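You operate a simulated robot arm through the tools that you are given. There is no shell and no other tool.

You are at the controls of a simulated robot arm. One attempt, no reset.

JOB
Wet the felt mat, put the black and green trays on it, then run one empty stroke.
Fine: pump till the mat turns dark blue; both trays' blanks must stay damp and flat; other trays stay unmoved, dials stay or go to Off.

Only the result counts: the job must be done as asked and must still hold three seconds after the hand-in. Knocking over, shifting, dropping, spilling or breaking anything else fails it.

ROBOT AND FRAMES
A 7-joint arm with a two-finger parallel gripper, fixed in place. Base frame: the origin is on the floor under the middle of its stand, x ahead of it, y to its left, z up; the work surface is at about z = 0.74. Units: m, degrees, N and s.
It reaches about 1.524 m from its shoulder. Its first joint turns from -149.0 to 149.0 degrees. Payload 3.5 kg.
The TCP is the grasp point between the finger pads, 0.023 m short of the fingertips. In the tool frame z runs along the fingers and y along their closing line. Largest opening 0.094 m; finger width 0.038, thickness 0.01; the body of the gripper, 0.054 by 0.096 m, starts 0.039 m behind the TCP.
Orientation is that of the tool frame in the base frame, as [roll, pitch, yaw] about the fixed x, y, z axes, in that order (R = Rz(yaw) Ry(pitch) Rx(roll)). With the fingers straight down and closing along the base's y, the tool's x points along the base's -x, its y along +y and its z along -z.

CONTROLS
- The arm moves only by the tool jog_arm. Its argument "targets" is a list of rows, each an object (a shift or turn left out is 0, a gripper value left out holds the last) with "xyz": the shift along the tool's x, y, z in m, a list of three; "rotation": the turn, a rotation vector about the tool's x, y, z in degrees, a list of three. In form: [{"xyz": [tx, ty, tz], "rotation": [wx, wy, wz]}, ...]. A call has 1 to 20 rows; each row is the pose to reach, as a shift and turn from the pose commanded when the call began, along the tool's axes at that moment. "grip" is the gripper command, from -1 (fully open) to 1 (shut), values between in proportion, set as the call begins (left out, the last holds). Rows are played at 5 a second. More than 0.05 m and 8.6 degrees between two rows, or a gripper value outside its range, and nothing of the call is played. Where a pose cannot be reached the arm comes as near as it can. A force on the tool above 40 N (or 10 N above the force at the start of the call, whichever is more), or a blocked arm, ends the call early, and 0.2 s more pass. The fingers move at their own pace (about 0.153 m/s each) and stop on an object; they squeeze with about 38 N. The grip force told is the motor's: it shows also when the fingers shut on nothing. Time passes only in rows, and 0.2 s behind the last, so rows that repeat a pose let the fingers close. The reply holds the time, the measured pose of the TCP, the force on the tool along the base axes, the opening and the grip force, in the units named above and with some noise, with the torque about the TCP (base axes, N m) and any sound that the robot's microphone picked up.
- Cameras (640 x 400 px; columns grow to the right, rows downward): "scene" is fixed at [0.2189, 0.4988, 1.504]; the picture's right is [-0.99, -0.12, 0.00], its down [-0.05, 0.39, -0.92] and it looks along [0.11, -0.91, -0.39] (base axes); focal length 312 px, centre (320, 200). "wrist" rides on the gripper at [0.086, 0.016, -0.074] in the tool frame; the picture's right is [-0.18, 0.98, 0.00], its down [-0.58, -0.11, -0.81] and it looks along [-0.79, -0.15, 0.59] (tool axes); focal length 243 px, centre (320, 200). There is no depth. A picture from a camera that has moved, and an enlarged one, comes with that camera's place and axes in the base frame and with its lens.
- grab_frame(camera): a new picture of that camera. The clock stands still meanwhile.
- close_up(camera, box): a new picture of the part [left, top, right, bottom] of that camera's present view, enlarged. The clock stands still meanwhile.
- sign_off(): hands the job in; it is judged then, once.

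Nothing tells you positions but the pictures and the camera data. Unless the task says otherwise, let go and move clear before handing in.

The tools are called as name(argument=value, ...) on one line, values as JSON. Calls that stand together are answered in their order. jog_arm: Moves the arm, as the interface text tells. Its arguments: {"type":"object","properties":{"targets":{"type":"array"},"grip":{"type":"number"}},"required":["targets"]} The other tools are called the same way: grab_frame (camera) takes a picture; close_up (camera, box) takes an enlarged picture of a part of a camera's view; sign_off () hands the job in.

At the start:

```text
time_s: 0.0
tool_pos: [0.4973, -0.9776, 1.185]
tcp_rot: [179.9, 0.1, -180.0]
wrist_force: [0.6, -0.4, 0.4]
wrist_torque: [-0.01, 0.03, 0.03]
gripper_width: 0.0939
gripper_force: 0.0
```

scene: 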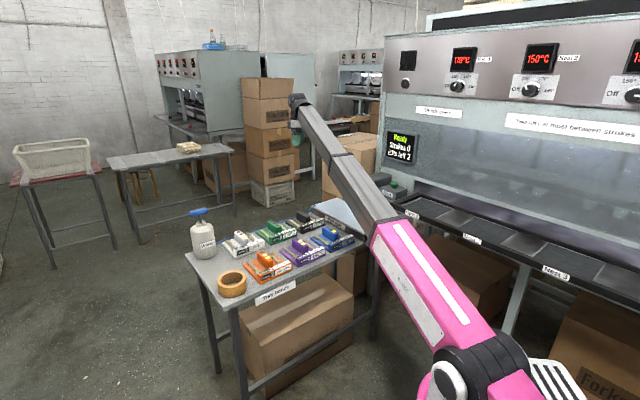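
wrist: 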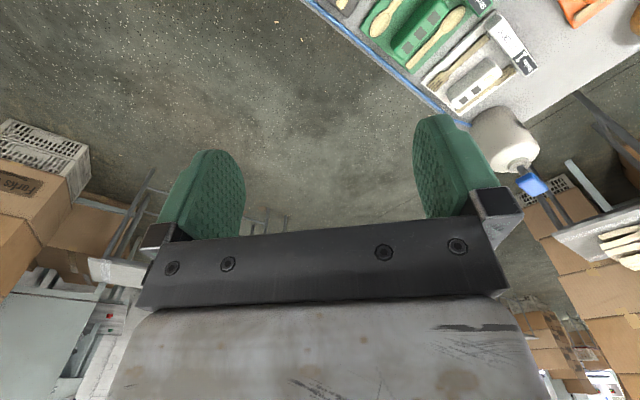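

I see a tray table with several coloured trays, a white pump bottle with a blue head, a felt mat at its far right, and a press machine with dials. I'll look closer before moving.

close_up(camera="scene", box=[180, 180, 380, 305])

close_up(camera="scene", box=[370, 20, 640, 190])

close_up(camera="scene", box=[360, 160, 640, 335])

close_up(camera="wrist", box=[290, 0, 640, 219])

```text
3.20 times, centred on (280, 242) of scene
camera zoom: at [0.2189, 0.4988, 1.504], right [-0.99, -0.12, 0.0], down [-0.05, 0.39, -0.92], along [0.11, -0.91, -0.39], focal length 998 px, centre (448, 64)
```

zoom: 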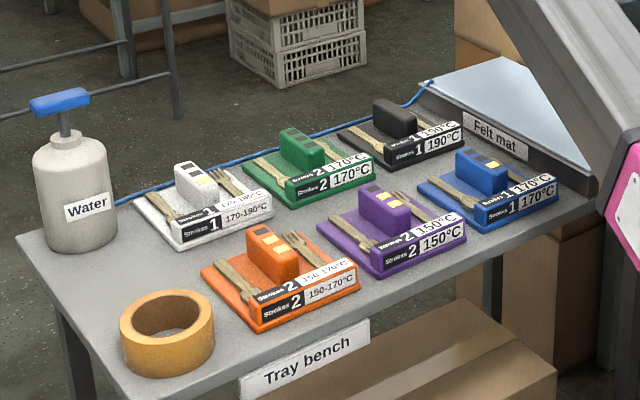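

```text
2.35 times, centred on (505, 105) of scene
camera zoom: at [0.2189, 0.4988, 1.504], right [-0.99, -0.12, 0.0], down [-0.05, 0.39, -0.92], along [0.11, -0.91, -0.39], focal length 734 px, centre (-115, 424)
```

zoom: 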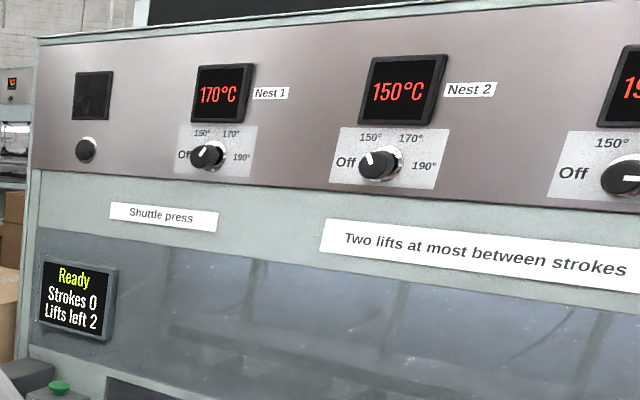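

```text
2.29 times, centred on (500, 248) of scene
camera zoom: at [0.2189, 0.4988, 1.504], right [-0.99, -0.12, 0.0], down [-0.05, 0.39, -0.92], along [0.11, -0.91, -0.39], focal length 713 px, centre (-91, 91)
```

zoom: 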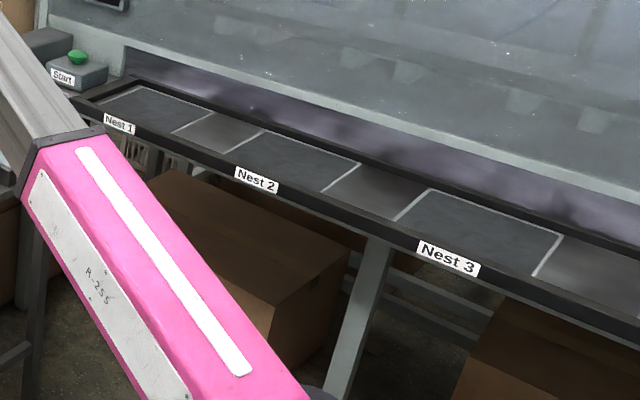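

```text
1.83 times, centred on (465, 110) of wrist
camera zoom: at [0.4114, -0.9632, 1.2592], right [0.18, 0.98, 0.0], down [0.58, -0.11, 0.81], along [0.79, -0.15, -0.59], focal length 443 px, centre (55, 365)
```

zoom: 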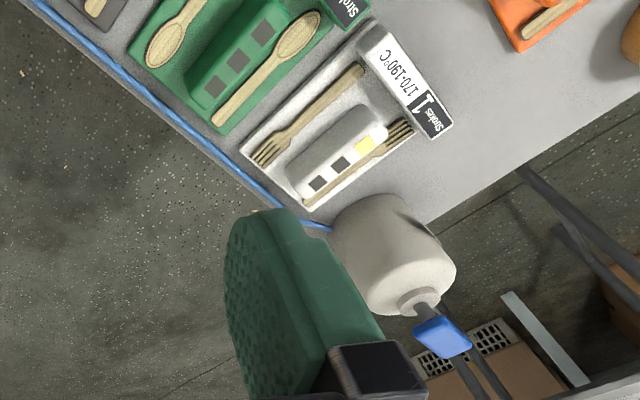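

The trays sit in two rows on a bench turned about 45°. I put black near (0.49,-0.98), green near (0.61,-0.84) and the pump head near (0.86,-0.61,0.95). Next I turn the wrist to see the mat and the press better.

jog_arm(targets=[{"xyz": [0, 0, 0], "rotation": [0, 0, 8.5]}, {"xyz": [0, 0, 0], "rotation": [0, 0, 17]}, {"xyz": [0, 0, 0], "rotation": [0, 0, 25.5]}, {"xyz": [0, 0, 0], "rotation": [0, 0, 34]}, {"xyz": [0, 0, 0], "rotation": [0, 0, 42.5]}, {"xyz": [0, 0, 0], "rotation": [0, 0, 45]}], grip=-1)

```text
time_s: 0.9
tool_pos: [0.4979, -0.9785, 1.1838]
tcp_rot: [-179.8, 0.0, 154.8]
wrist_force: [-14.2, -13.7, -4.0]
wrist_torque: [1.22, -1.68, 1.95]
gripper_width: 0.0938
gripper_force: 0.1
stopped in row 4: the force on the tool passed its limit at 106 N (the readings are from after the stop); the commanded pose is now the measured one
```

The turn was stopped by a contact after about 25°, so something is touching the hand. I'll look at both cameras before any more motion.

grab_frame(camera="scene")

grab_frame(camera="wrist")

close_up(camera="scene", box=[240, 70, 380, 160])

```text
taken
```

scene: 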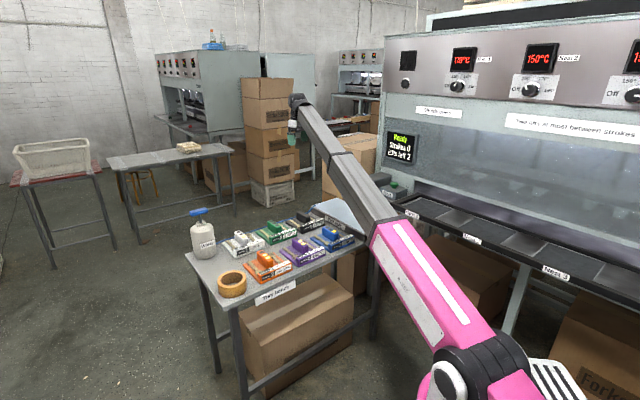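

```text
taken
camera wrist: at [0.4265, -0.9279, 1.2591], right [0.58, 0.81, -0.01], down [0.48, -0.34, 0.81], along [0.65, -0.47, -0.59], focal length 243 px, centre (320, 200)
```

wrist: 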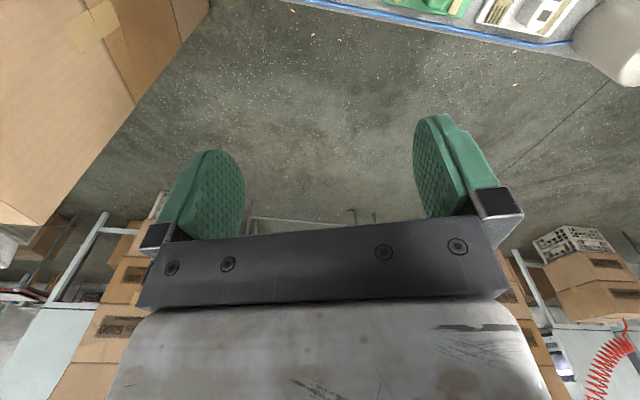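

```text
4.44 times, centred on (310, 115) of scene
camera zoom: at [0.2189, 0.4988, 1.504], right [-0.99, -0.12, 0.0], down [-0.05, 0.39, -0.92], along [0.11, -0.91, -0.39], focal length 1386 px, centre (364, 578)
```

zoom: 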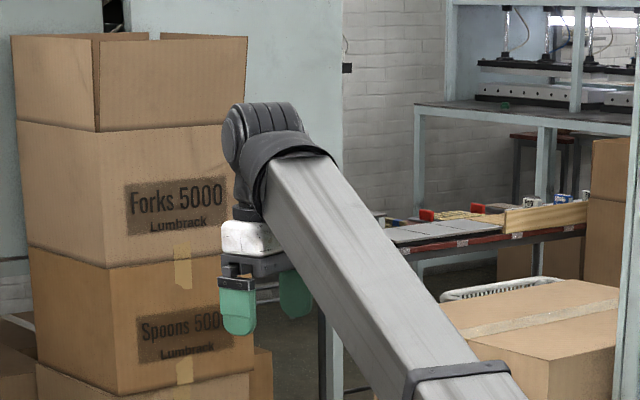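

Nothing around the hand is close. The force line runs through the wrist camera, so it most likely bumped the robot's own forearm. I'll turn the other way so the camera faces along the bench.

jog_arm(targets=[{"rotation": [0, 0, -7]}, {"rotation": [0, 0, -14]}, {"rotation": [0, 0, -21]}, {"rotation": [0, 0, -28]}, {"rotation": [0, 0, -35]}, {"rotation": [0, 0, -42]}, {"rotation": [0, 0, -49]}, {"rotation": [0, 0, -56]}, {"rotation": [0, 0, -63]}, {"rotation": [0, 0, -70]}, {"rotation": [0, 0, -70]}])

grab_frame(camera="wrist")

```text
time_s: 3.3
tool_pos: [0.4972, -0.9783, 1.1859]
tcp_rot: [179.9, -0.2, -135.2]
wrist_force: [0.5, -1.0, 0.0]
wrist_torque: [0.0, 0.01, 0.0]
gripper_width: 0.0941
gripper_force: 0.1
```

```text
taken
camera wrist: at [0.4249, -1.0288, 1.2598], right [-0.56, 0.83, 0.0], down [0.49, 0.33, 0.8], along [0.67, 0.45, -0.59], focal length 243 px, centre (320, 200)
```

wrist: 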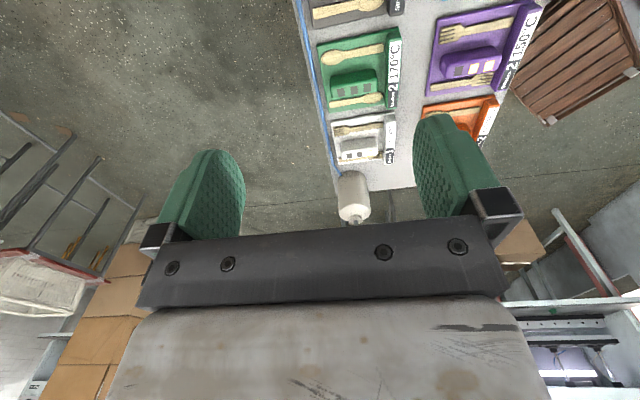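

The wrist is free now and I can see the bench along its length. I'll fly toward the bottle at this height to see the pump head and clear the scene camera's view of the mat.

jog_arm(targets=[{"xyz": [-0.043, -0.0016, 0]}, {"xyz": [-0.086, -0.0032, 0]}, {"xyz": [-0.129, -0.005, 0]}, {"xyz": [-0.172, -0.0065, 0]}, {"xyz": [-0.215, -0.008, 0]}, {"xyz": [-0.258, -0.01, 0]}, {"xyz": [-0.301, -0.0115, 0]}, {"xyz": [-0.344, -0.013, 0]}, {"xyz": [-0.344, -0.013, 0]}])

grab_frame(camera="wrist")

grab_frame(camera="scene")

```text
time_s: 5.3
tool_pos: [0.7538, -0.7463, 1.182]
tcp_rot: [-179.9, -0.2, -135.4]
wrist_force: [0.4, -0.7, -0.1]
wrist_torque: [0.02, -0.02, 0.02]
gripper_width: 0.0942
gripper_force: 0.1
```

```text
taken
camera wrist: at [0.6807, -0.7966, 1.2567], right [-0.56, 0.83, 0.0], down [0.49, 0.33, 0.8], along [0.67, 0.45, -0.59], focal length 243 px, centre (320, 200)
```

wrist: 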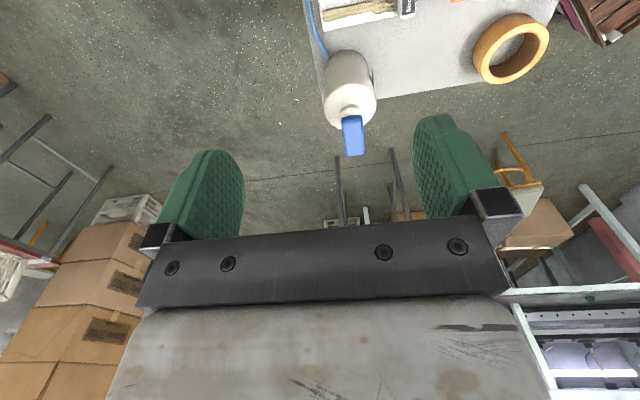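

```text
taken
```

scene: 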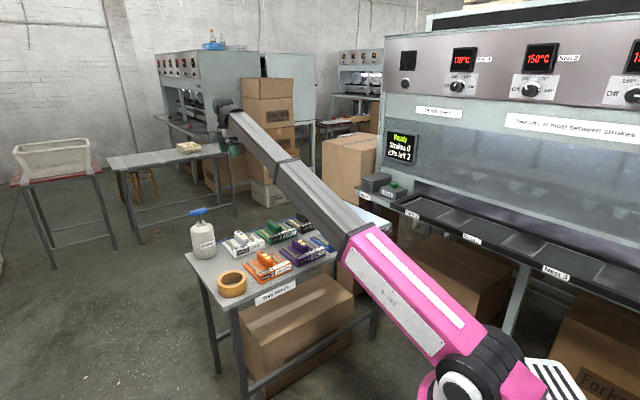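

close_up(camera="wrist", box=[280, 20, 440, 170])

close_up(camera="scene", box=[180, 195, 260, 265])

close_up(camera="scene", box=[310, 150, 450, 250])

```text
2.67 times, centred on (360, 95) of wrist
camera zoom: at [0.6807, -0.7966, 1.2567], right [-0.56, 0.83, 0.0], down [0.49, 0.33, 0.8], along [0.67, 0.45, -0.59], focal length 647 px, centre (213, 480)
```

zoom: 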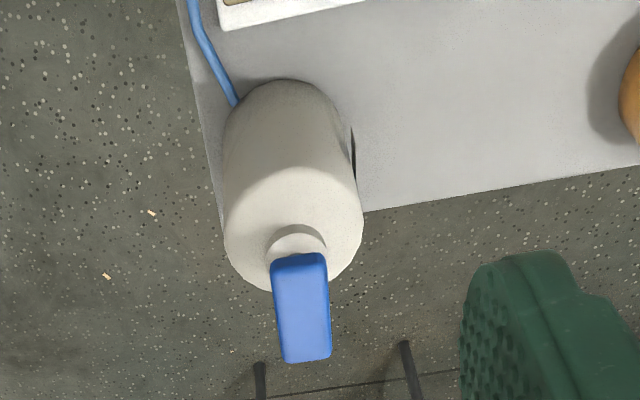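

```text
5.71 times, centred on (220, 230) of scene
camera zoom: at [0.2189, 0.4988, 1.504], right [-0.99, -0.12, 0.0], down [-0.05, 0.39, -0.92], along [0.11, -0.91, -0.39], focal length 1782 px, centre (891, 29)
```

zoom: 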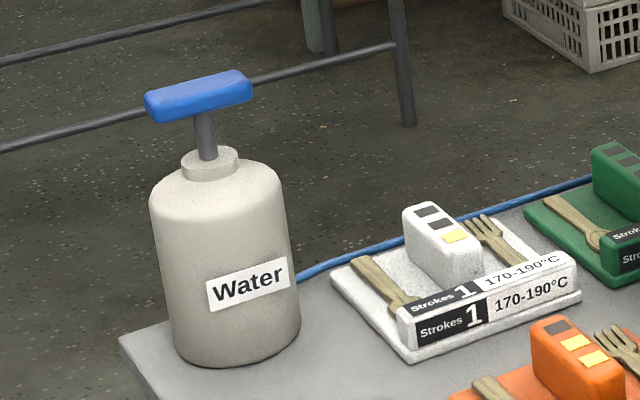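

```text
4.00 times, centred on (380, 200) of scene
camera zoom: at [0.2189, 0.4988, 1.504], right [-0.99, -0.12, 0.0], down [-0.05, 0.39, -0.92], along [0.11, -0.91, -0.39], focal length 1247 px, centre (80, 200)
```

zoom: 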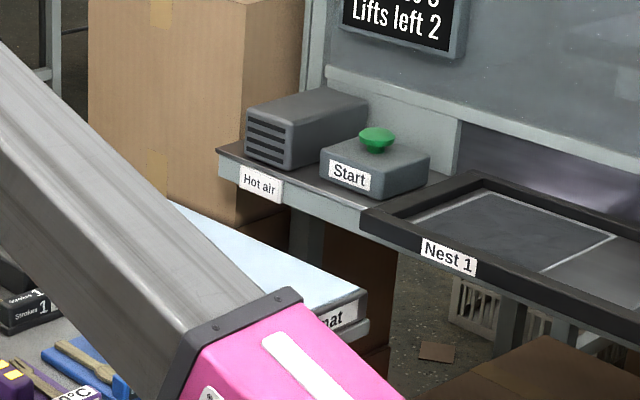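

The pump head is a blue bar, about 8 cm by 3 cm, centred near (0.861,-0.612) with its top at about 0.96 and running along 45°. There is also a hot-air outlet beside the Start button that faces the mat. I'll shut the fingers and hover over the bar's middle.

jog_arm(targets=[{"xyz": [-0.043, 0.0045, 0]}, {"xyz": [-0.086, 0.009, 0]}, {"xyz": [-0.129, 0.013, 0]}, {"xyz": [-0.172, 0.017, 0]}, {"xyz": [-0.172, 0.017, 0.04]}, {"xyz": [-0.172, 0.017, 0.08]}, {"xyz": [-0.172, 0.017, 0.12]}, {"xyz": [-0.172, 0.017, 0.14]}, {"xyz": [-0.172, 0.017, 0.14]}], grip=1)

grab_frame(camera="wrist")

grab_frame(camera="scene")

close_up(camera="scene", box=[180, 150, 260, 265])

```text
time_s: 7.3
tool_pos: [0.8626, -0.6131, 1.0422]
tcp_rot: [-180.0, -0.2, -135.4]
wrist_force: [0.2, 0.2, -0.2]
wrist_torque: [0.01, 0.02, 0.01]
gripper_width: 0.0
gripper_force: 38.2
```

```text
taken
camera wrist: at [0.7891, -0.6644, 1.117], right [-0.56, 0.83, 0.0], down [0.49, 0.33, 0.8], along [0.67, 0.45, -0.59], focal length 243 px, centre (320, 200)
```

wrist: 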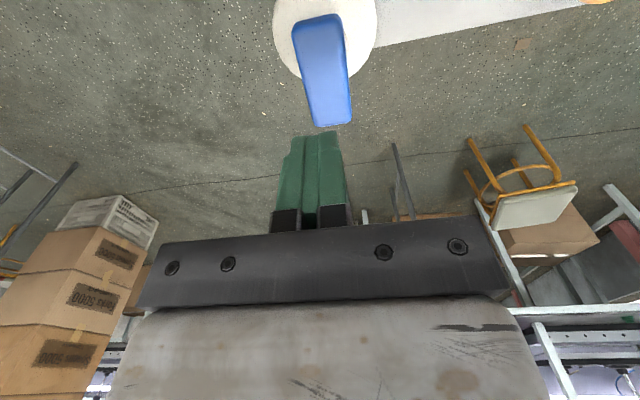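

```text
taken
```

scene: 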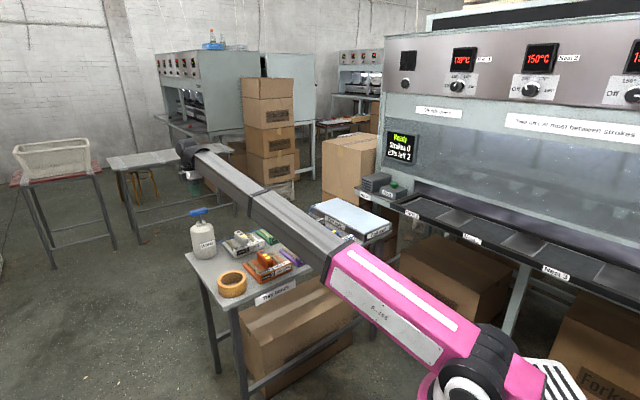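

```text
3.48 times, centred on (220, 208) of scene
camera zoom: at [0.2189, 0.4988, 1.504], right [-0.99, -0.12, 0.0], down [-0.05, 0.39, -0.92], along [0.11, -0.91, -0.39], focal length 1085 px, centre (668, 174)
```

zoom: 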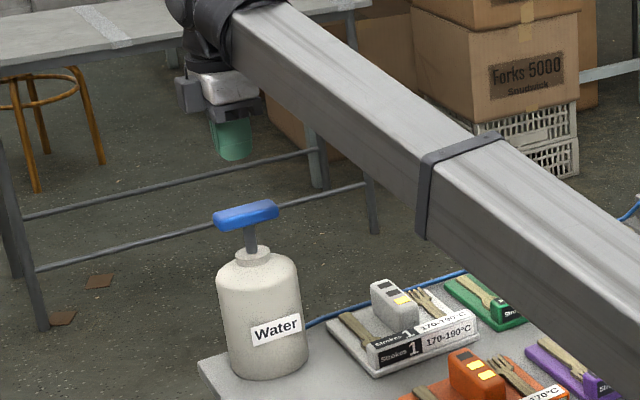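

The shut fingers are right above the bar, about 6 cm over it. I'll press straight down in small steps to feel the contact and the stroke.

jog_arm(targets=[{"xyz": [0.003, 0, 0.03]}, {"xyz": [0.003, 0, 0.05]}, {"xyz": [0.003, 0, 0.06]}, {"xyz": [0.003, 0, 0.068]}, {"xyz": [0.003, 0, 0.075]}])

grab_frame(camera="wrist")

close_up(camera="scene", box=[180, 150, 260, 265])

```text
time_s: 8.5
tool_pos: [0.8597, -0.6159, 0.9673]
tcp_rot: [-179.9, -0.3, -135.3]
wrist_force: [1.1, 0.2, 5.4]
wrist_torque: [0.07, -0.08, -0.07]
gripper_width: 0.0001
gripper_force: 37.6
```

```text
taken
camera wrist: at [0.7866, -0.6664, 1.0425], right [-0.56, 0.83, 0.0], down [0.49, 0.33, 0.8], along [0.67, 0.45, -0.59], focal length 243 px, centre (320, 200)
```

wrist: 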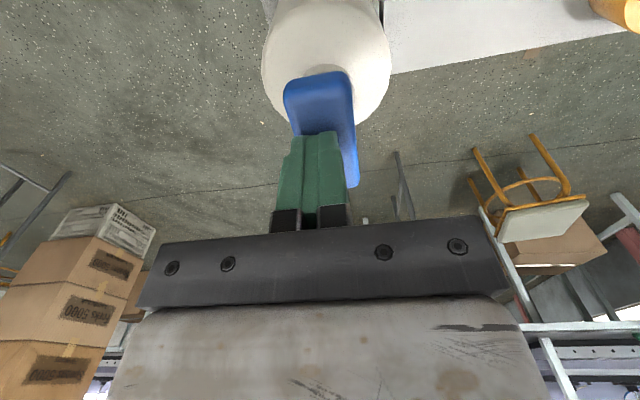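

```text
3.48 times, centred on (220, 208) of scene
camera zoom: at [0.2189, 0.4988, 1.504], right [-0.99, -0.12, 0.0], down [-0.05, 0.39, -0.92], along [0.11, -0.91, -0.39], focal length 1085 px, centre (668, 174)
```

zoom: 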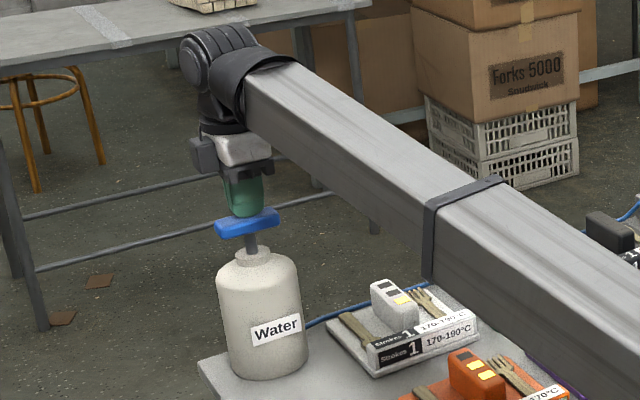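

The bar is under the fingers and yields with about 5 N, so it is spring-loaded. I'll press on to the bottom of the stroke.

jog_arm(targets=[{"xyz": [0, 0, 0.007]}, {"xyz": [0, 0, 0.014]}, {"xyz": [0, 0, 0.02]}, {"xyz": [0, 0, 0.02]}])

close_up(camera="scene", box=[180, 150, 260, 265])

close_up(camera="scene", box=[290, 150, 450, 260])

```text
time_s: 9.2
tool_pos: [0.8601, -0.6157, 0.957]
tcp_rot: [-179.6, -0.2, -135.3]
wrist_force: [-3.4, 2.2, 21.1]
wrist_torque: [0.18, -0.01, 0.01]
gripper_width: 0.0
gripper_force: 38.2
stopped in row 3: the force on the tool passed its limit at 46 N (the readings are from after the stop); the commanded pose is now the measured one
```

```text
3.48 times, centred on (220, 208) of scene
camera zoom: at [0.2189, 0.4988, 1.504], right [-0.99, -0.12, 0.0], down [-0.05, 0.39, -0.92], along [0.11, -0.91, -0.39], focal length 1085 px, centre (668, 174)
```

zoom: 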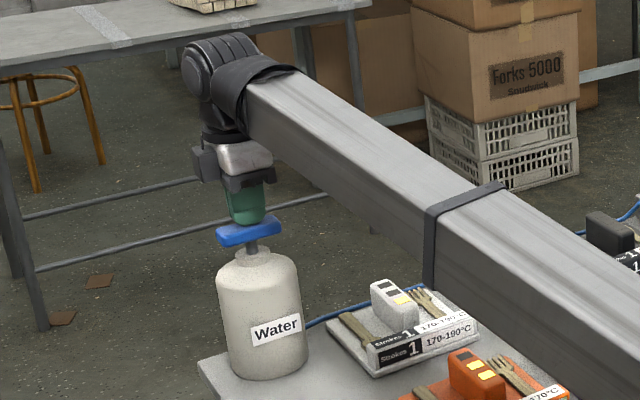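

```text
3.64 times, centred on (370, 205) of scene
camera zoom: at [0.2189, 0.4988, 1.504], right [-0.99, -0.12, 0.0], down [-0.05, 0.39, -0.92], along [0.11, -0.91, -0.39], focal length 1134 px, centre (138, 182)
```

zoom: 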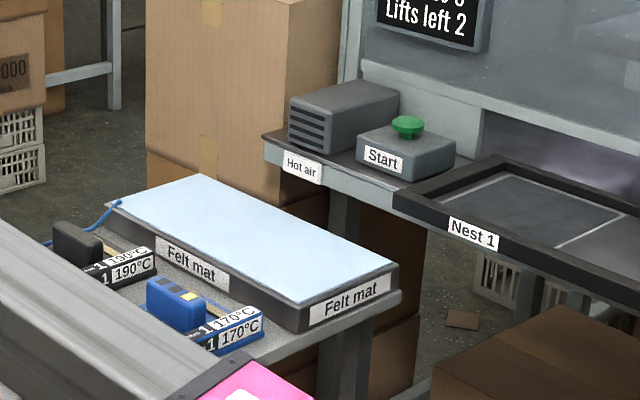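

The bar bottoms out with the tips near z = 0.934, a stroke of about 2 cm. The mat is still pale blue. I'll ease up and check that the bar springs back and whether the mat changes.

jog_arm(targets=[{"xyz": [0, 0, -0.015]}, {"xyz": [0, 0, -0.03]}, {"xyz": [0, 0, -0.03]}])

close_up(camera="scene", box=[180, 150, 260, 265])

close_up(camera="scene", box=[290, 150, 450, 260])

```text
time_s: 10.0
tool_pos: [0.8605, -0.6157, 0.9847]
tcp_rot: [-179.7, -0.2, -135.5]
wrist_force: [-0.9, -0.7, -0.3]
wrist_torque: [-0.02, 0.0, 0.02]
gripper_width: 0.0
gripper_force: 37.7
```

```text
3.48 times, centred on (220, 208) of scene
camera zoom: at [0.2189, 0.4988, 1.504], right [-0.99, -0.12, 0.0], down [-0.05, 0.39, -0.92], along [0.11, -0.91, -0.39], focal length 1085 px, centre (668, 174)
```

zoom: 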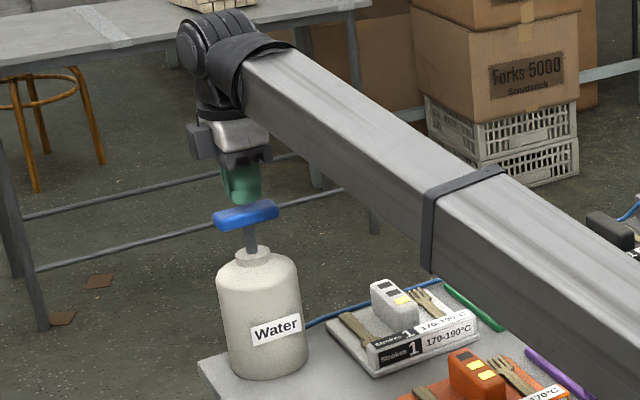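

```text
3.64 times, centred on (370, 205) of scene
camera zoom: at [0.2189, 0.4988, 1.504], right [-0.99, -0.12, 0.0], down [-0.05, 0.39, -0.92], along [0.11, -0.91, -0.39], focal length 1134 px, centre (138, 182)
```

zoom: 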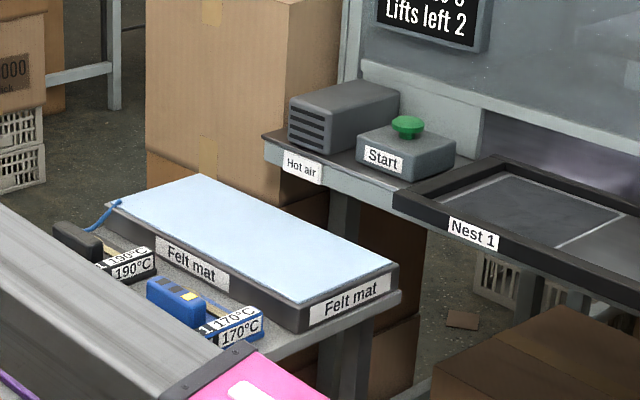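

The bar springs back by itself. The mat hasn't visibly changed after one stroke, so I'll do another, slower and deeper, to find the real bottom.

jog_arm(targets=[{"xyz": [0, 0, 0.01]}, {"xyz": [0, 0, 0.015]}, {"xyz": [0, 0, 0.019]}, {"xyz": [0, 0, 0.023]}, {"xyz": [0, 0, 0.027]}, {"xyz": [0, 0, 0.031]}, {"xyz": [0, 0, 0.034]}, {"xyz": [0, 0, 0.037]}, {"xyz": [0, 0, 0.04]}])

close_up(camera="scene", box=[180, 150, 260, 265])

close_up(camera="scene", box=[290, 150, 450, 260])

```text
time_s: 11.6
tool_pos: [0.8614, -0.6167, 0.9562]
tcp_rot: [-179.3, -0.2, -135.5]
wrist_force: [-2.7, 1.8, 19.9]
wrist_torque: [0.15, -0.02, 0.02]
gripper_width: 0.0
gripper_force: 37.8
stopped in row 7: the force on the tool passed its limit at 44 N (the readings are from after the stop); the commanded pose is now the measured one
```

```text
3.48 times, centred on (220, 208) of scene
camera zoom: at [0.2189, 0.4988, 1.504], right [-0.99, -0.12, 0.0], down [-0.05, 0.39, -0.92], along [0.11, -0.91, -0.39], focal length 1085 px, centre (668, 174)
```

zoom: 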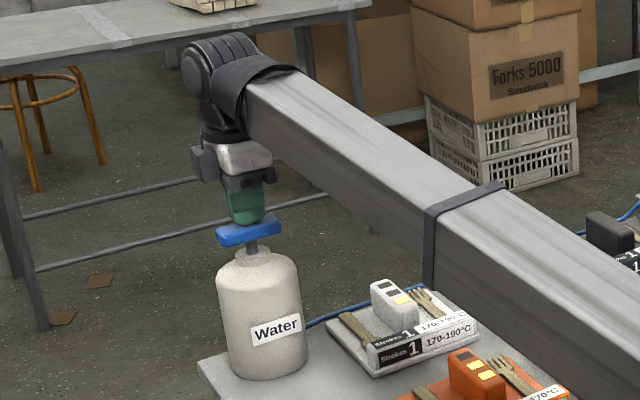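

```text
3.64 times, centred on (370, 205) of scene
camera zoom: at [0.2189, 0.4988, 1.504], right [-0.99, -0.12, 0.0], down [-0.05, 0.39, -0.92], along [0.11, -0.91, -0.39], focal length 1134 px, centre (138, 182)
```

zoom: 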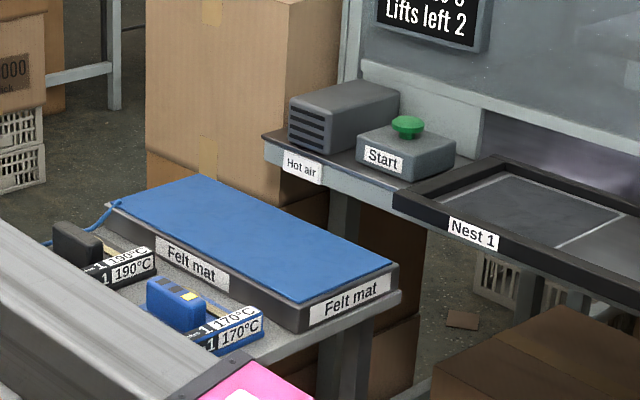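

The mat has turned clearly blue after the second stroke. I'll release and see whether it keeps deepening.

jog_arm(targets=[{"xyz": [0, 0, -0.015]}, {"xyz": [0, 0, -0.03]}, {"xyz": [0, 0, -0.03]}, {"xyz": [0, 0, -0.03]}, {"xyz": [0, 0, -0.03]}])

close_up(camera="scene", box=[290, 150, 450, 260])

close_up(camera="scene", box=[370, 120, 430, 170])

```text
time_s: 12.8
tool_pos: [0.8612, -0.6168, 0.9848]
tcp_rot: [-179.5, -0.1, -135.4]
wrist_force: [0.0, 0.4, -0.2]
wrist_torque: [-0.01, 0.01, 0.03]
gripper_width: 0.0003
gripper_force: 37.8
```

```text
3.64 times, centred on (370, 205) of scene
camera zoom: at [0.2189, 0.4988, 1.504], right [-0.99, -0.12, 0.0], down [-0.05, 0.39, -0.92], along [0.11, -0.91, -0.39], focal length 1134 px, centre (138, 182)
```

zoom: 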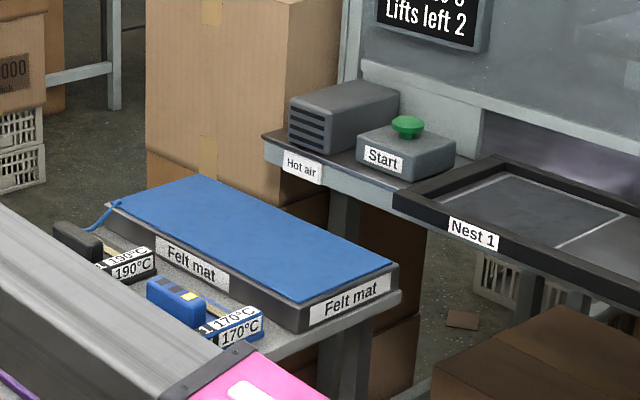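

```text
8.00 times, centred on (400, 145) of scene
camera zoom: at [0.2189, 0.4988, 1.504], right [-0.99, -0.12, 0.0], down [-0.05, 0.39, -0.92], along [0.11, -0.91, -0.39], focal length 2495 px, centre (-320, 640)
```

zoom: 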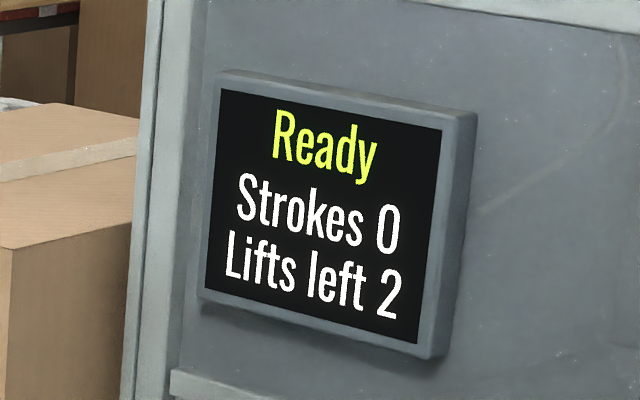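

The mat holds an even blue now, and the display still reads Ready, Strokes 0, Lifts left 2. I'll take a tight look at the mat's shade before deciding on another stroke.

close_up(camera="scene", box=[325, 192, 385, 230])

grab_frame(camera="scene")

```text
10.53 times, centred on (355, 211) of scene
camera zoom: at [0.2189, 0.4988, 1.504], right [-0.99, -0.12, 0.0], down [-0.05, 0.39, -0.92], along [0.11, -0.91, -0.39], focal length 3283 px, centre (-48, 84)
```

zoom: 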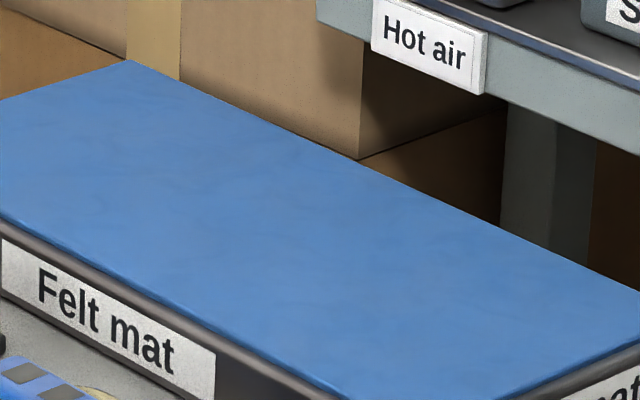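

```text
taken
```

scene: 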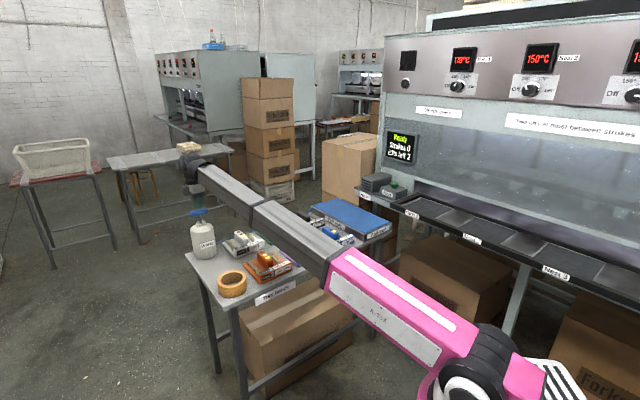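

The mat is an even mid blue, not what I'd call dark blue yet. I'll give it a third stroke and compare.

jog_arm(targets=[{"xyz": [0, 0, 0.01]}, {"xyz": [0, 0, 0.015]}, {"xyz": [0, 0, 0.019]}, {"xyz": [0, 0, 0.023]}, {"xyz": [0, 0, 0.027]}, {"xyz": [0, 0, 0.031]}, {"xyz": [0, 0, 0.034]}, {"xyz": [0, 0, 0.037]}])

close_up(camera="scene", box=[325, 192, 385, 230])

close_up(camera="scene", box=[290, 150, 450, 260])

```text
time_s: 14.4
tool_pos: [0.8622, -0.6176, 0.9574]
tcp_rot: [-179.2, 0.0, -135.5]
wrist_force: [-3.4, 2.4, 20.7]
wrist_torque: [0.15, 0.06, -0.03]
gripper_width: 0.0001
gripper_force: 38.3
stopped in row 7: the force on the tool passed its limit at 44 N (the readings are from after the stop); the commanded pose is now the measured one
```

```text
10.53 times, centred on (355, 211) of scene
camera zoom: at [0.2189, 0.4988, 1.504], right [-0.99, -0.12, 0.0], down [-0.05, 0.39, -0.92], along [0.11, -0.91, -0.39], focal length 3283 px, centre (-48, 84)
```

zoom: 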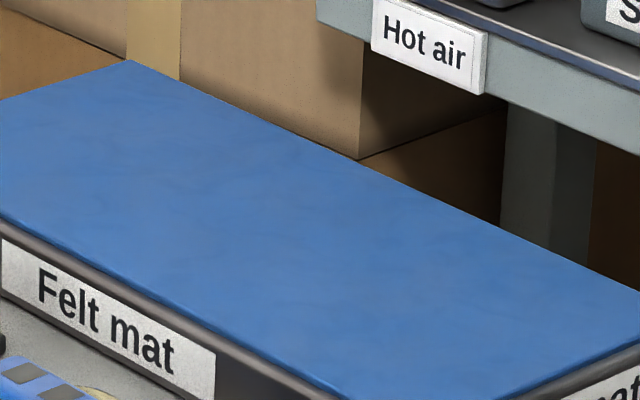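

```text
3.64 times, centred on (370, 205) of scene
camera zoom: at [0.2189, 0.4988, 1.504], right [-0.99, -0.12, 0.0], down [-0.05, 0.39, -0.92], along [0.11, -0.91, -0.39], focal length 1134 px, centre (138, 182)
```

zoom: 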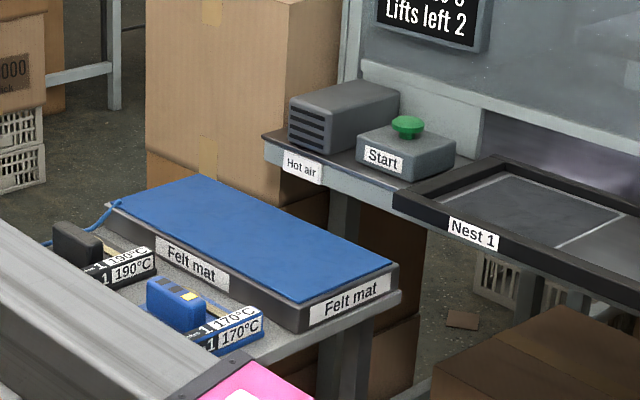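

It got a bit darker with the third stroke, so the shade still builds up. I'll release, check, and keep pumping until it stops deepening.

jog_arm(targets=[{"xyz": [0, 0, -0.015]}, {"xyz": [0, 0, -0.03]}, {"xyz": [0, 0, -0.03]}])

close_up(camera="scene", box=[325, 192, 385, 230])

```text
time_s: 15.2
tool_pos: [0.8618, -0.6174, 0.9846]
tcp_rot: [-179.3, -0.1, -135.4]
wrist_force: [0.0, 0.4, 0.1]
wrist_torque: [-0.02, -0.03, -0.01]
gripper_width: 0.0
gripper_force: 38.4
```

```text
10.53 times, centred on (355, 211) of scene
camera zoom: at [0.2189, 0.4988, 1.504], right [-0.99, -0.12, 0.0], down [-0.05, 0.39, -0.92], along [0.11, -0.91, -0.39], focal length 3283 px, centre (-48, 84)
```

zoom: 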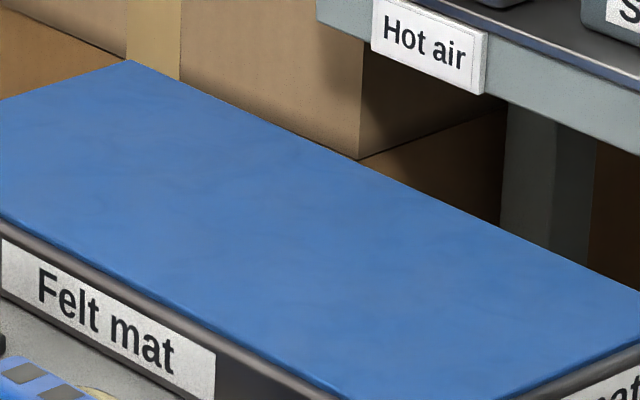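

The shade is about the same as at the bottom of the stroke. One more stroke will show whether it deepens further.

jog_arm(targets=[{"xyz": [0, 0, 0.01]}, {"xyz": [0, 0, 0.015]}, {"xyz": [0, 0, 0.019]}, {"xyz": [0, 0, 0.023]}, {"xyz": [0, 0, 0.027]}, {"xyz": [0, 0, 0.03]}, {"xyz": [0, 0, 0.033]}, {"xyz": [0, 0, 0.036]}])

jog_arm(targets=[{"xyz": [0, 0, -0.015]}, {"xyz": [0, 0, -0.03]}, {"xyz": [0, 0, -0.03]}])

close_up(camera="scene", box=[325, 192, 385, 230])

close_up(camera="scene", box=[290, 150, 450, 260])

```text
time_s: 16.9
tool_pos: [0.8604, -0.6172, 0.9574]
tcp_rot: [-179.2, -0.1, -135.4]
wrist_force: [-4.3, 2.6, 20.8]
wrist_torque: [0.11, 0.09, -0.01]
gripper_width: 0.0
gripper_force: 38.3
stopped in row 8: the force on the tool passed its limit at 44 N (the readings are from after the stop); the commanded pose is now the measured one
```

```text
time_s: 17.7
tool_pos: [0.8629, -0.6185, 0.9845]
tcp_rot: [-179.1, -0.1, -135.4]
wrist_force: [-0.3, -1.3, 0.0]
wrist_torque: [-0.03, 0.02, 0.0]
gripper_width: 0.0
gripper_force: 38.2
```

```text
10.53 times, centred on (355, 211) of scene
camera zoom: at [0.2189, 0.4988, 1.504], right [-0.99, -0.12, 0.0], down [-0.05, 0.39, -0.92], along [0.11, -0.91, -0.39], focal length 3283 px, centre (-48, 84)
```

zoom: 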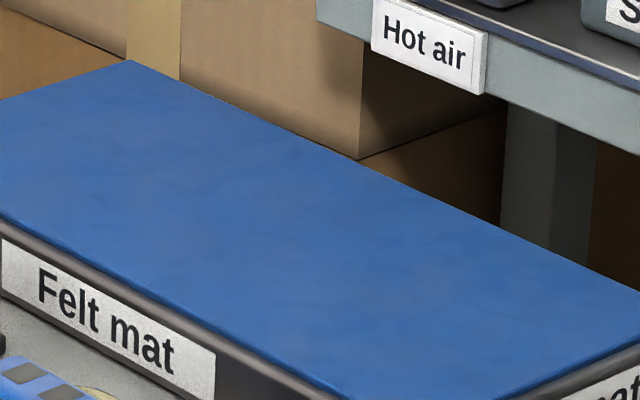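

```text
3.64 times, centred on (370, 205) of scene
camera zoom: at [0.2189, 0.4988, 1.504], right [-0.99, -0.12, 0.0], down [-0.05, 0.39, -0.92], along [0.11, -0.91, -0.39], focal length 1134 px, centre (138, 182)
```

zoom: 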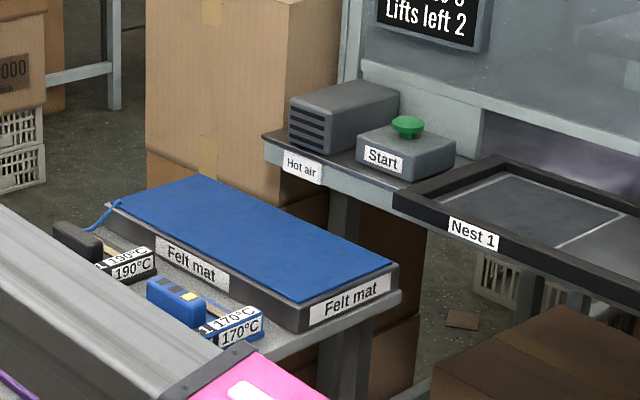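

It deepens a little with each stroke. I'll continue with a fifth and watch for the shade to settle and for any drips.

jog_arm(targets=[{"xyz": [0.002, -0.002, 0.01]}, {"xyz": [0.002, -0.002, 0.015]}, {"xyz": [0.002, -0.002, 0.019]}, {"xyz": [0.002, -0.002, 0.023]}, {"xyz": [0.002, -0.002, 0.027]}, {"xyz": [0.002, -0.002, 0.03]}, {"xyz": [0.002, -0.002, 0.033]}, {"xyz": [0.002, -0.002, 0.036]}])

jog_arm(targets=[{"xyz": [0, 0, -0.015]}, {"xyz": [0, 0, -0.03]}, {"xyz": [0, 0, -0.03]}])

close_up(camera="scene", box=[325, 192, 385, 230])

close_up(camera="scene", box=[290, 150, 450, 260])

```text
time_s: 19.3
tool_pos: [0.8624, -0.6208, 0.9564]
tcp_rot: [-178.9, 0.0, -135.4]
wrist_force: [-3.6, 2.6, 20.6]
wrist_torque: [0.11, 0.14, 0.03]
gripper_width: 0.0
gripper_force: 38.4
stopped in row 8: the force on the tool passed its limit at 44 N (the readings are from after the stop); the commanded pose is now the measured one
```

```text
time_s: 20.1
tool_pos: [0.8626, -0.6213, 0.985]
tcp_rot: [-179.0, 0.0, -135.4]
wrist_force: [0.0, 0.3, 0.1]
wrist_torque: [0.02, -0.03, 0.0]
gripper_width: 0.0001
gripper_force: 37.9
```

```text
10.53 times, centred on (355, 211) of scene
camera zoom: at [0.2189, 0.4988, 1.504], right [-0.99, -0.12, 0.0], down [-0.05, 0.39, -0.92], along [0.11, -0.91, -0.39], focal length 3283 px, centre (-48, 84)
```

zoom: 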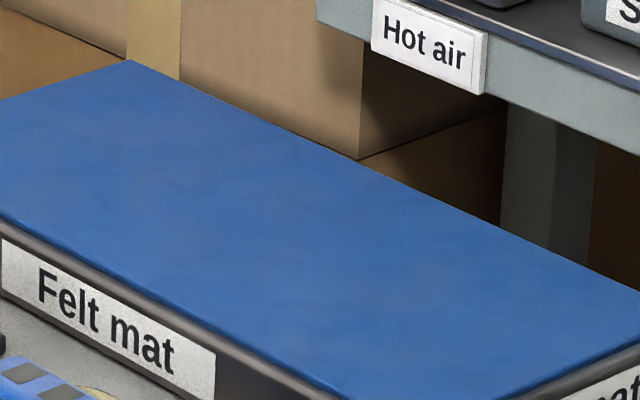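

```text
3.64 times, centred on (370, 205) of scene
camera zoom: at [0.2189, 0.4988, 1.504], right [-0.99, -0.12, 0.0], down [-0.05, 0.39, -0.92], along [0.11, -0.91, -0.39], focal length 1134 px, centre (138, 182)
```

zoom: 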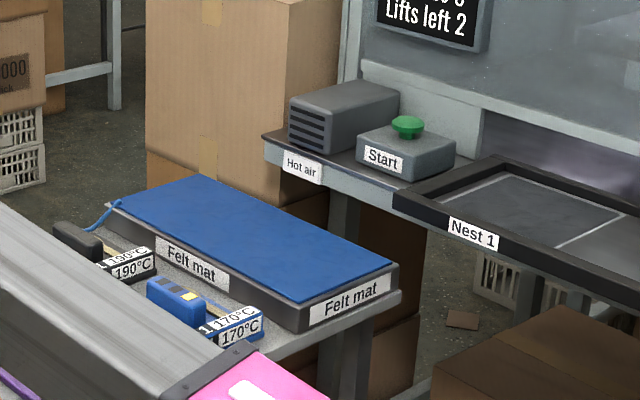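

The fifth stroke made no further change: the mat is evenly dark blue, so the pumping is done. I'll rise clear of the pump, level the hand, and then go over the black tray with the fingers turned to close along the bench.

jog_arm(targets=[{"xyz": [0, 0, -0.04], "rotation": [-0.3, 0, 0]}, {"xyz": [0, 0, -0.08], "rotation": [-0.6, 0, 0]}, {"xyz": [0, 0, -0.12], "rotation": [-1.0, 0, 0]}, {"xyz": [0, 0, -0.16], "rotation": [-1.0, 0, 0]}, {"xyz": [0, 0, -0.2], "rotation": [-1.0, 0, 0]}, {"xyz": [0, 0, -0.2], "rotation": [-1.0, 0, 0]}], grip=-1)

jog_arm(targets=[{"rotation": [0, 0, -8]}, {"rotation": [0, 0, -16]}, {"rotation": [0, 0, -24]}, {"rotation": [0, 0, -32]}, {"rotation": [0, 0, -40]}, {"rotation": [0, 0, -48]}, {"rotation": [0, 0, -56]}, {"rotation": [0, 0, -64]}, {"rotation": [0, 0, -72]}, {"rotation": [0, 0, -80]}, {"rotation": [0, 0, -88]}, {"rotation": [0, 0, -90]}, {"rotation": [0, 0, -90]}])

grab_frame(camera="wrist")

grab_frame(camera="scene")

```text
time_s: 21.5
tool_pos: [0.8605, -0.6185, 1.1849]
tcp_rot: [180.0, 0.1, -135.4]
wrist_force: [-0.1, 0.3, -0.3]
wrist_torque: [0.03, 0.01, 0.04]
gripper_width: 0.0939
gripper_force: 0.0
```

```text
time_s: 24.3
tool_pos: [0.8609, -0.6193, 1.1849]
tcp_rot: [-180.0, -0.1, -45.4]
wrist_force: [0.3, 0.1, 0.2]
wrist_torque: [0.01, 0.01, -0.02]
gripper_width: 0.0939
gripper_force: 0.0
```

```text
taken
camera wrist: at [0.9099, -0.6928, 1.2591], right [-0.83, -0.56, 0.0], down [-0.33, 0.49, 0.81], along [-0.45, 0.67, -0.59], focal length 243 px, centre (320, 200)
```

wrist: 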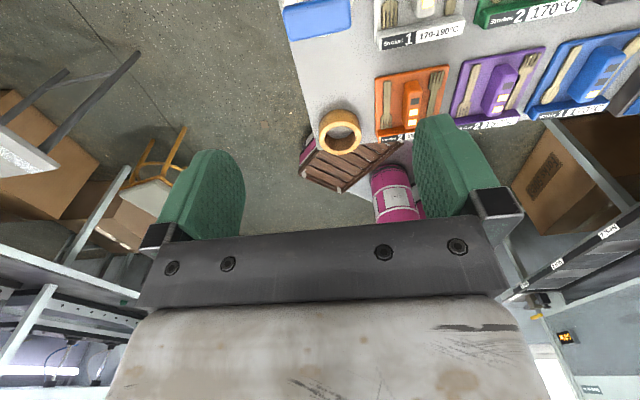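

```text
taken
```

scene: 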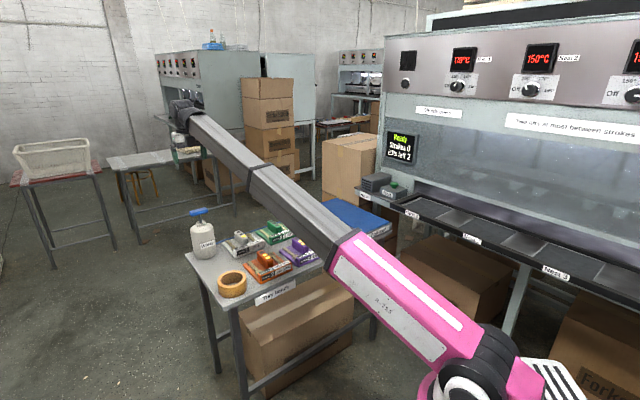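

The hand is level at yaw -45°, and its closing line runs along the bench. I'll fly along the back row to a hover over the black tray.

jog_arm(targets=[{"xyz": [0, 0.0475, 0]}, {"xyz": [0, 0.095, 0]}, {"xyz": [0, 0.1425, 0]}, {"xyz": [0, 0.19, 0]}, {"xyz": [0, 0.2375, 0]}, {"xyz": [0, 0.285, 0]}, {"xyz": [0, 0.3325, 0]}, {"xyz": [0, 0.38, 0]}, {"xyz": [0, 0.4275, 0]}, {"xyz": [0, 0.475, 0]}, {"xyz": [0, 0.5225, 0]}, {"xyz": [0, 0.5225, 0.045]}, {"xyz": [0, 0.5225, 0.09]}, {"xyz": [0, 0.5225, 0.135]}, {"xyz": [0, 0.5225, 0.165]}, {"xyz": [0, 0.5225, 0.165]}])

grab_frame(camera="wrist")

grab_frame(camera="scene")

```text
time_s: 27.7
tool_pos: [0.5981, -0.9139, 1.0242]
tcp_rot: [-178.4, 0.4, -61.7]
wrist_force: [0.0, 0.0, 0.2]
wrist_torque: [0.02, -0.01, 0.01]
gripper_width: 0.0943
gripper_force: 0.0
out of reach, approached as far as the arm can: row 2, 3, 4, 5, 6, 7, 8, 9, 10, 11, 12, 13, 14, 15, 16
```

```text
taken
camera wrist: at [0.6226, -1.0009, 1.0973], right [-0.95, -0.3, -0.02], down [-0.2, 0.55, 0.81], along [-0.23, 0.78, -0.58], focal length 243 px, centre (320, 200)
```

wrist: 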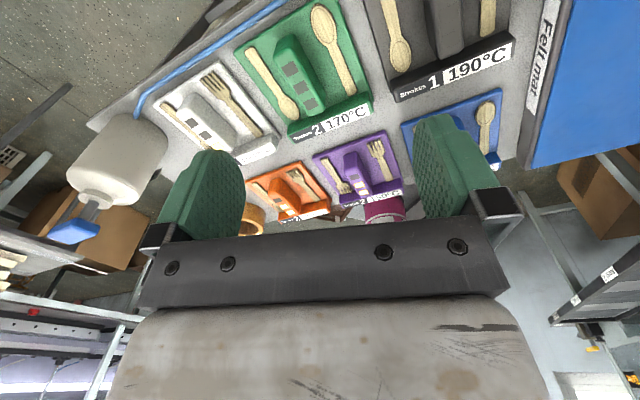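

```text
taken
```

scene: 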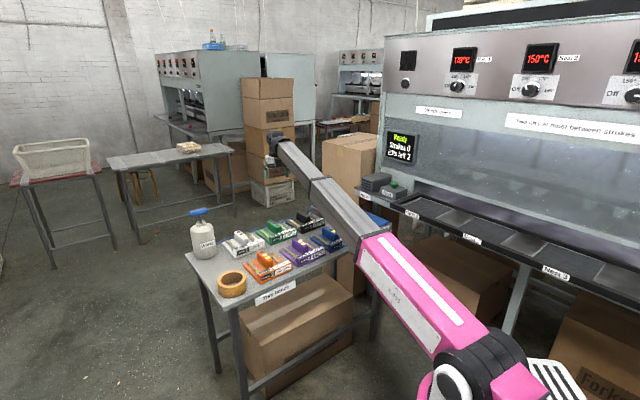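

The hand stopped short: the wrist is at its turning limit, so a yaw of -45° can't be held out there. I'll look at the trays' blocks closely to see which grips are possible.

close_up(camera="wrist", box=[230, 0, 390, 150])

close_up(camera="wrist", box=[370, 0, 530, 120])

close_up(camera="scene", box=[250, 195, 350, 260])

close_up(camera="wrist", box=[140, 40, 310, 170])

```text
2.67 times, centred on (310, 75) of wrist
camera zoom: at [0.6226, -1.0009, 1.0973], right [-0.95, -0.3, -0.02], down [-0.2, 0.55, 0.81], along [-0.23, 0.78, -0.58], focal length 647 px, centre (347, 533)
```

zoom: 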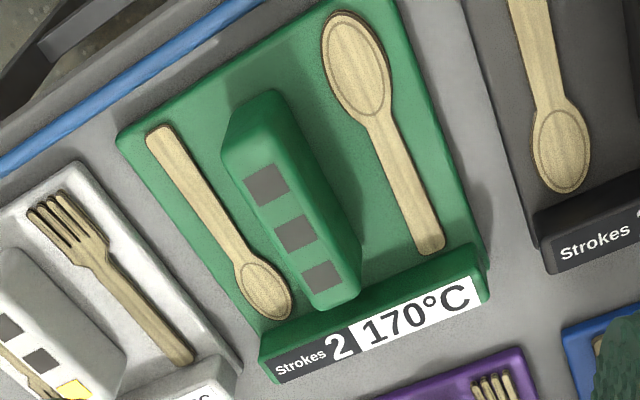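

```text
3.33 times, centred on (450, 60) of wrist
camera zoom: at [0.6226, -1.0009, 1.0973], right [-0.95, -0.3, -0.02], down [-0.2, 0.55, 0.81], along [-0.23, 0.78, -0.58], focal length 809 px, centre (-113, 667)
```

zoom: 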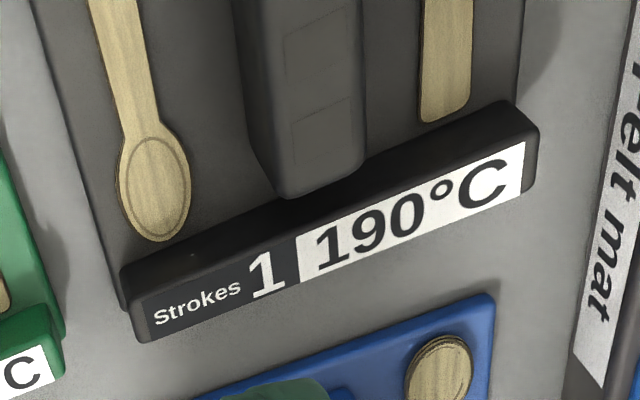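

```text
6.15 times, centred on (300, 228) of scene
camera zoom: at [0.2189, 0.4988, 1.504], right [-0.99, -0.12, 0.0], down [-0.05, 0.39, -0.92], along [0.11, -0.91, -0.39], focal length 1919 px, centre (443, 31)
```

zoom: 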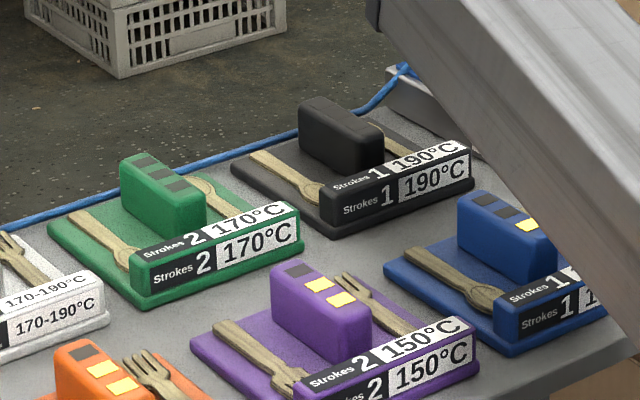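

```text
3.08 times, centred on (225, 105) of wrist
camera zoom: at [0.6226, -1.0009, 1.0973], right [-0.95, -0.3, -0.02], down [-0.2, 0.55, 0.81], along [-0.23, 0.78, -0.58], focal length 746 px, centre (612, 492)
```

zoom: 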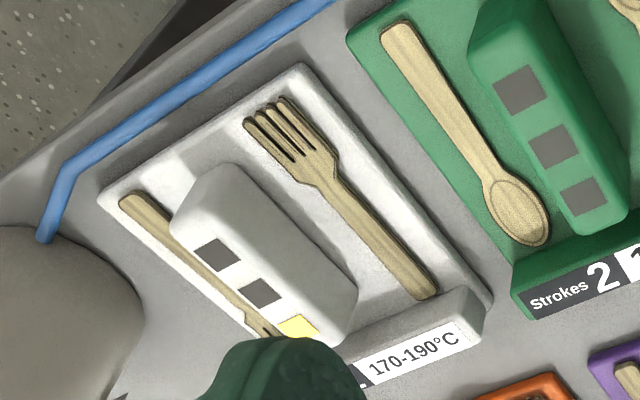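

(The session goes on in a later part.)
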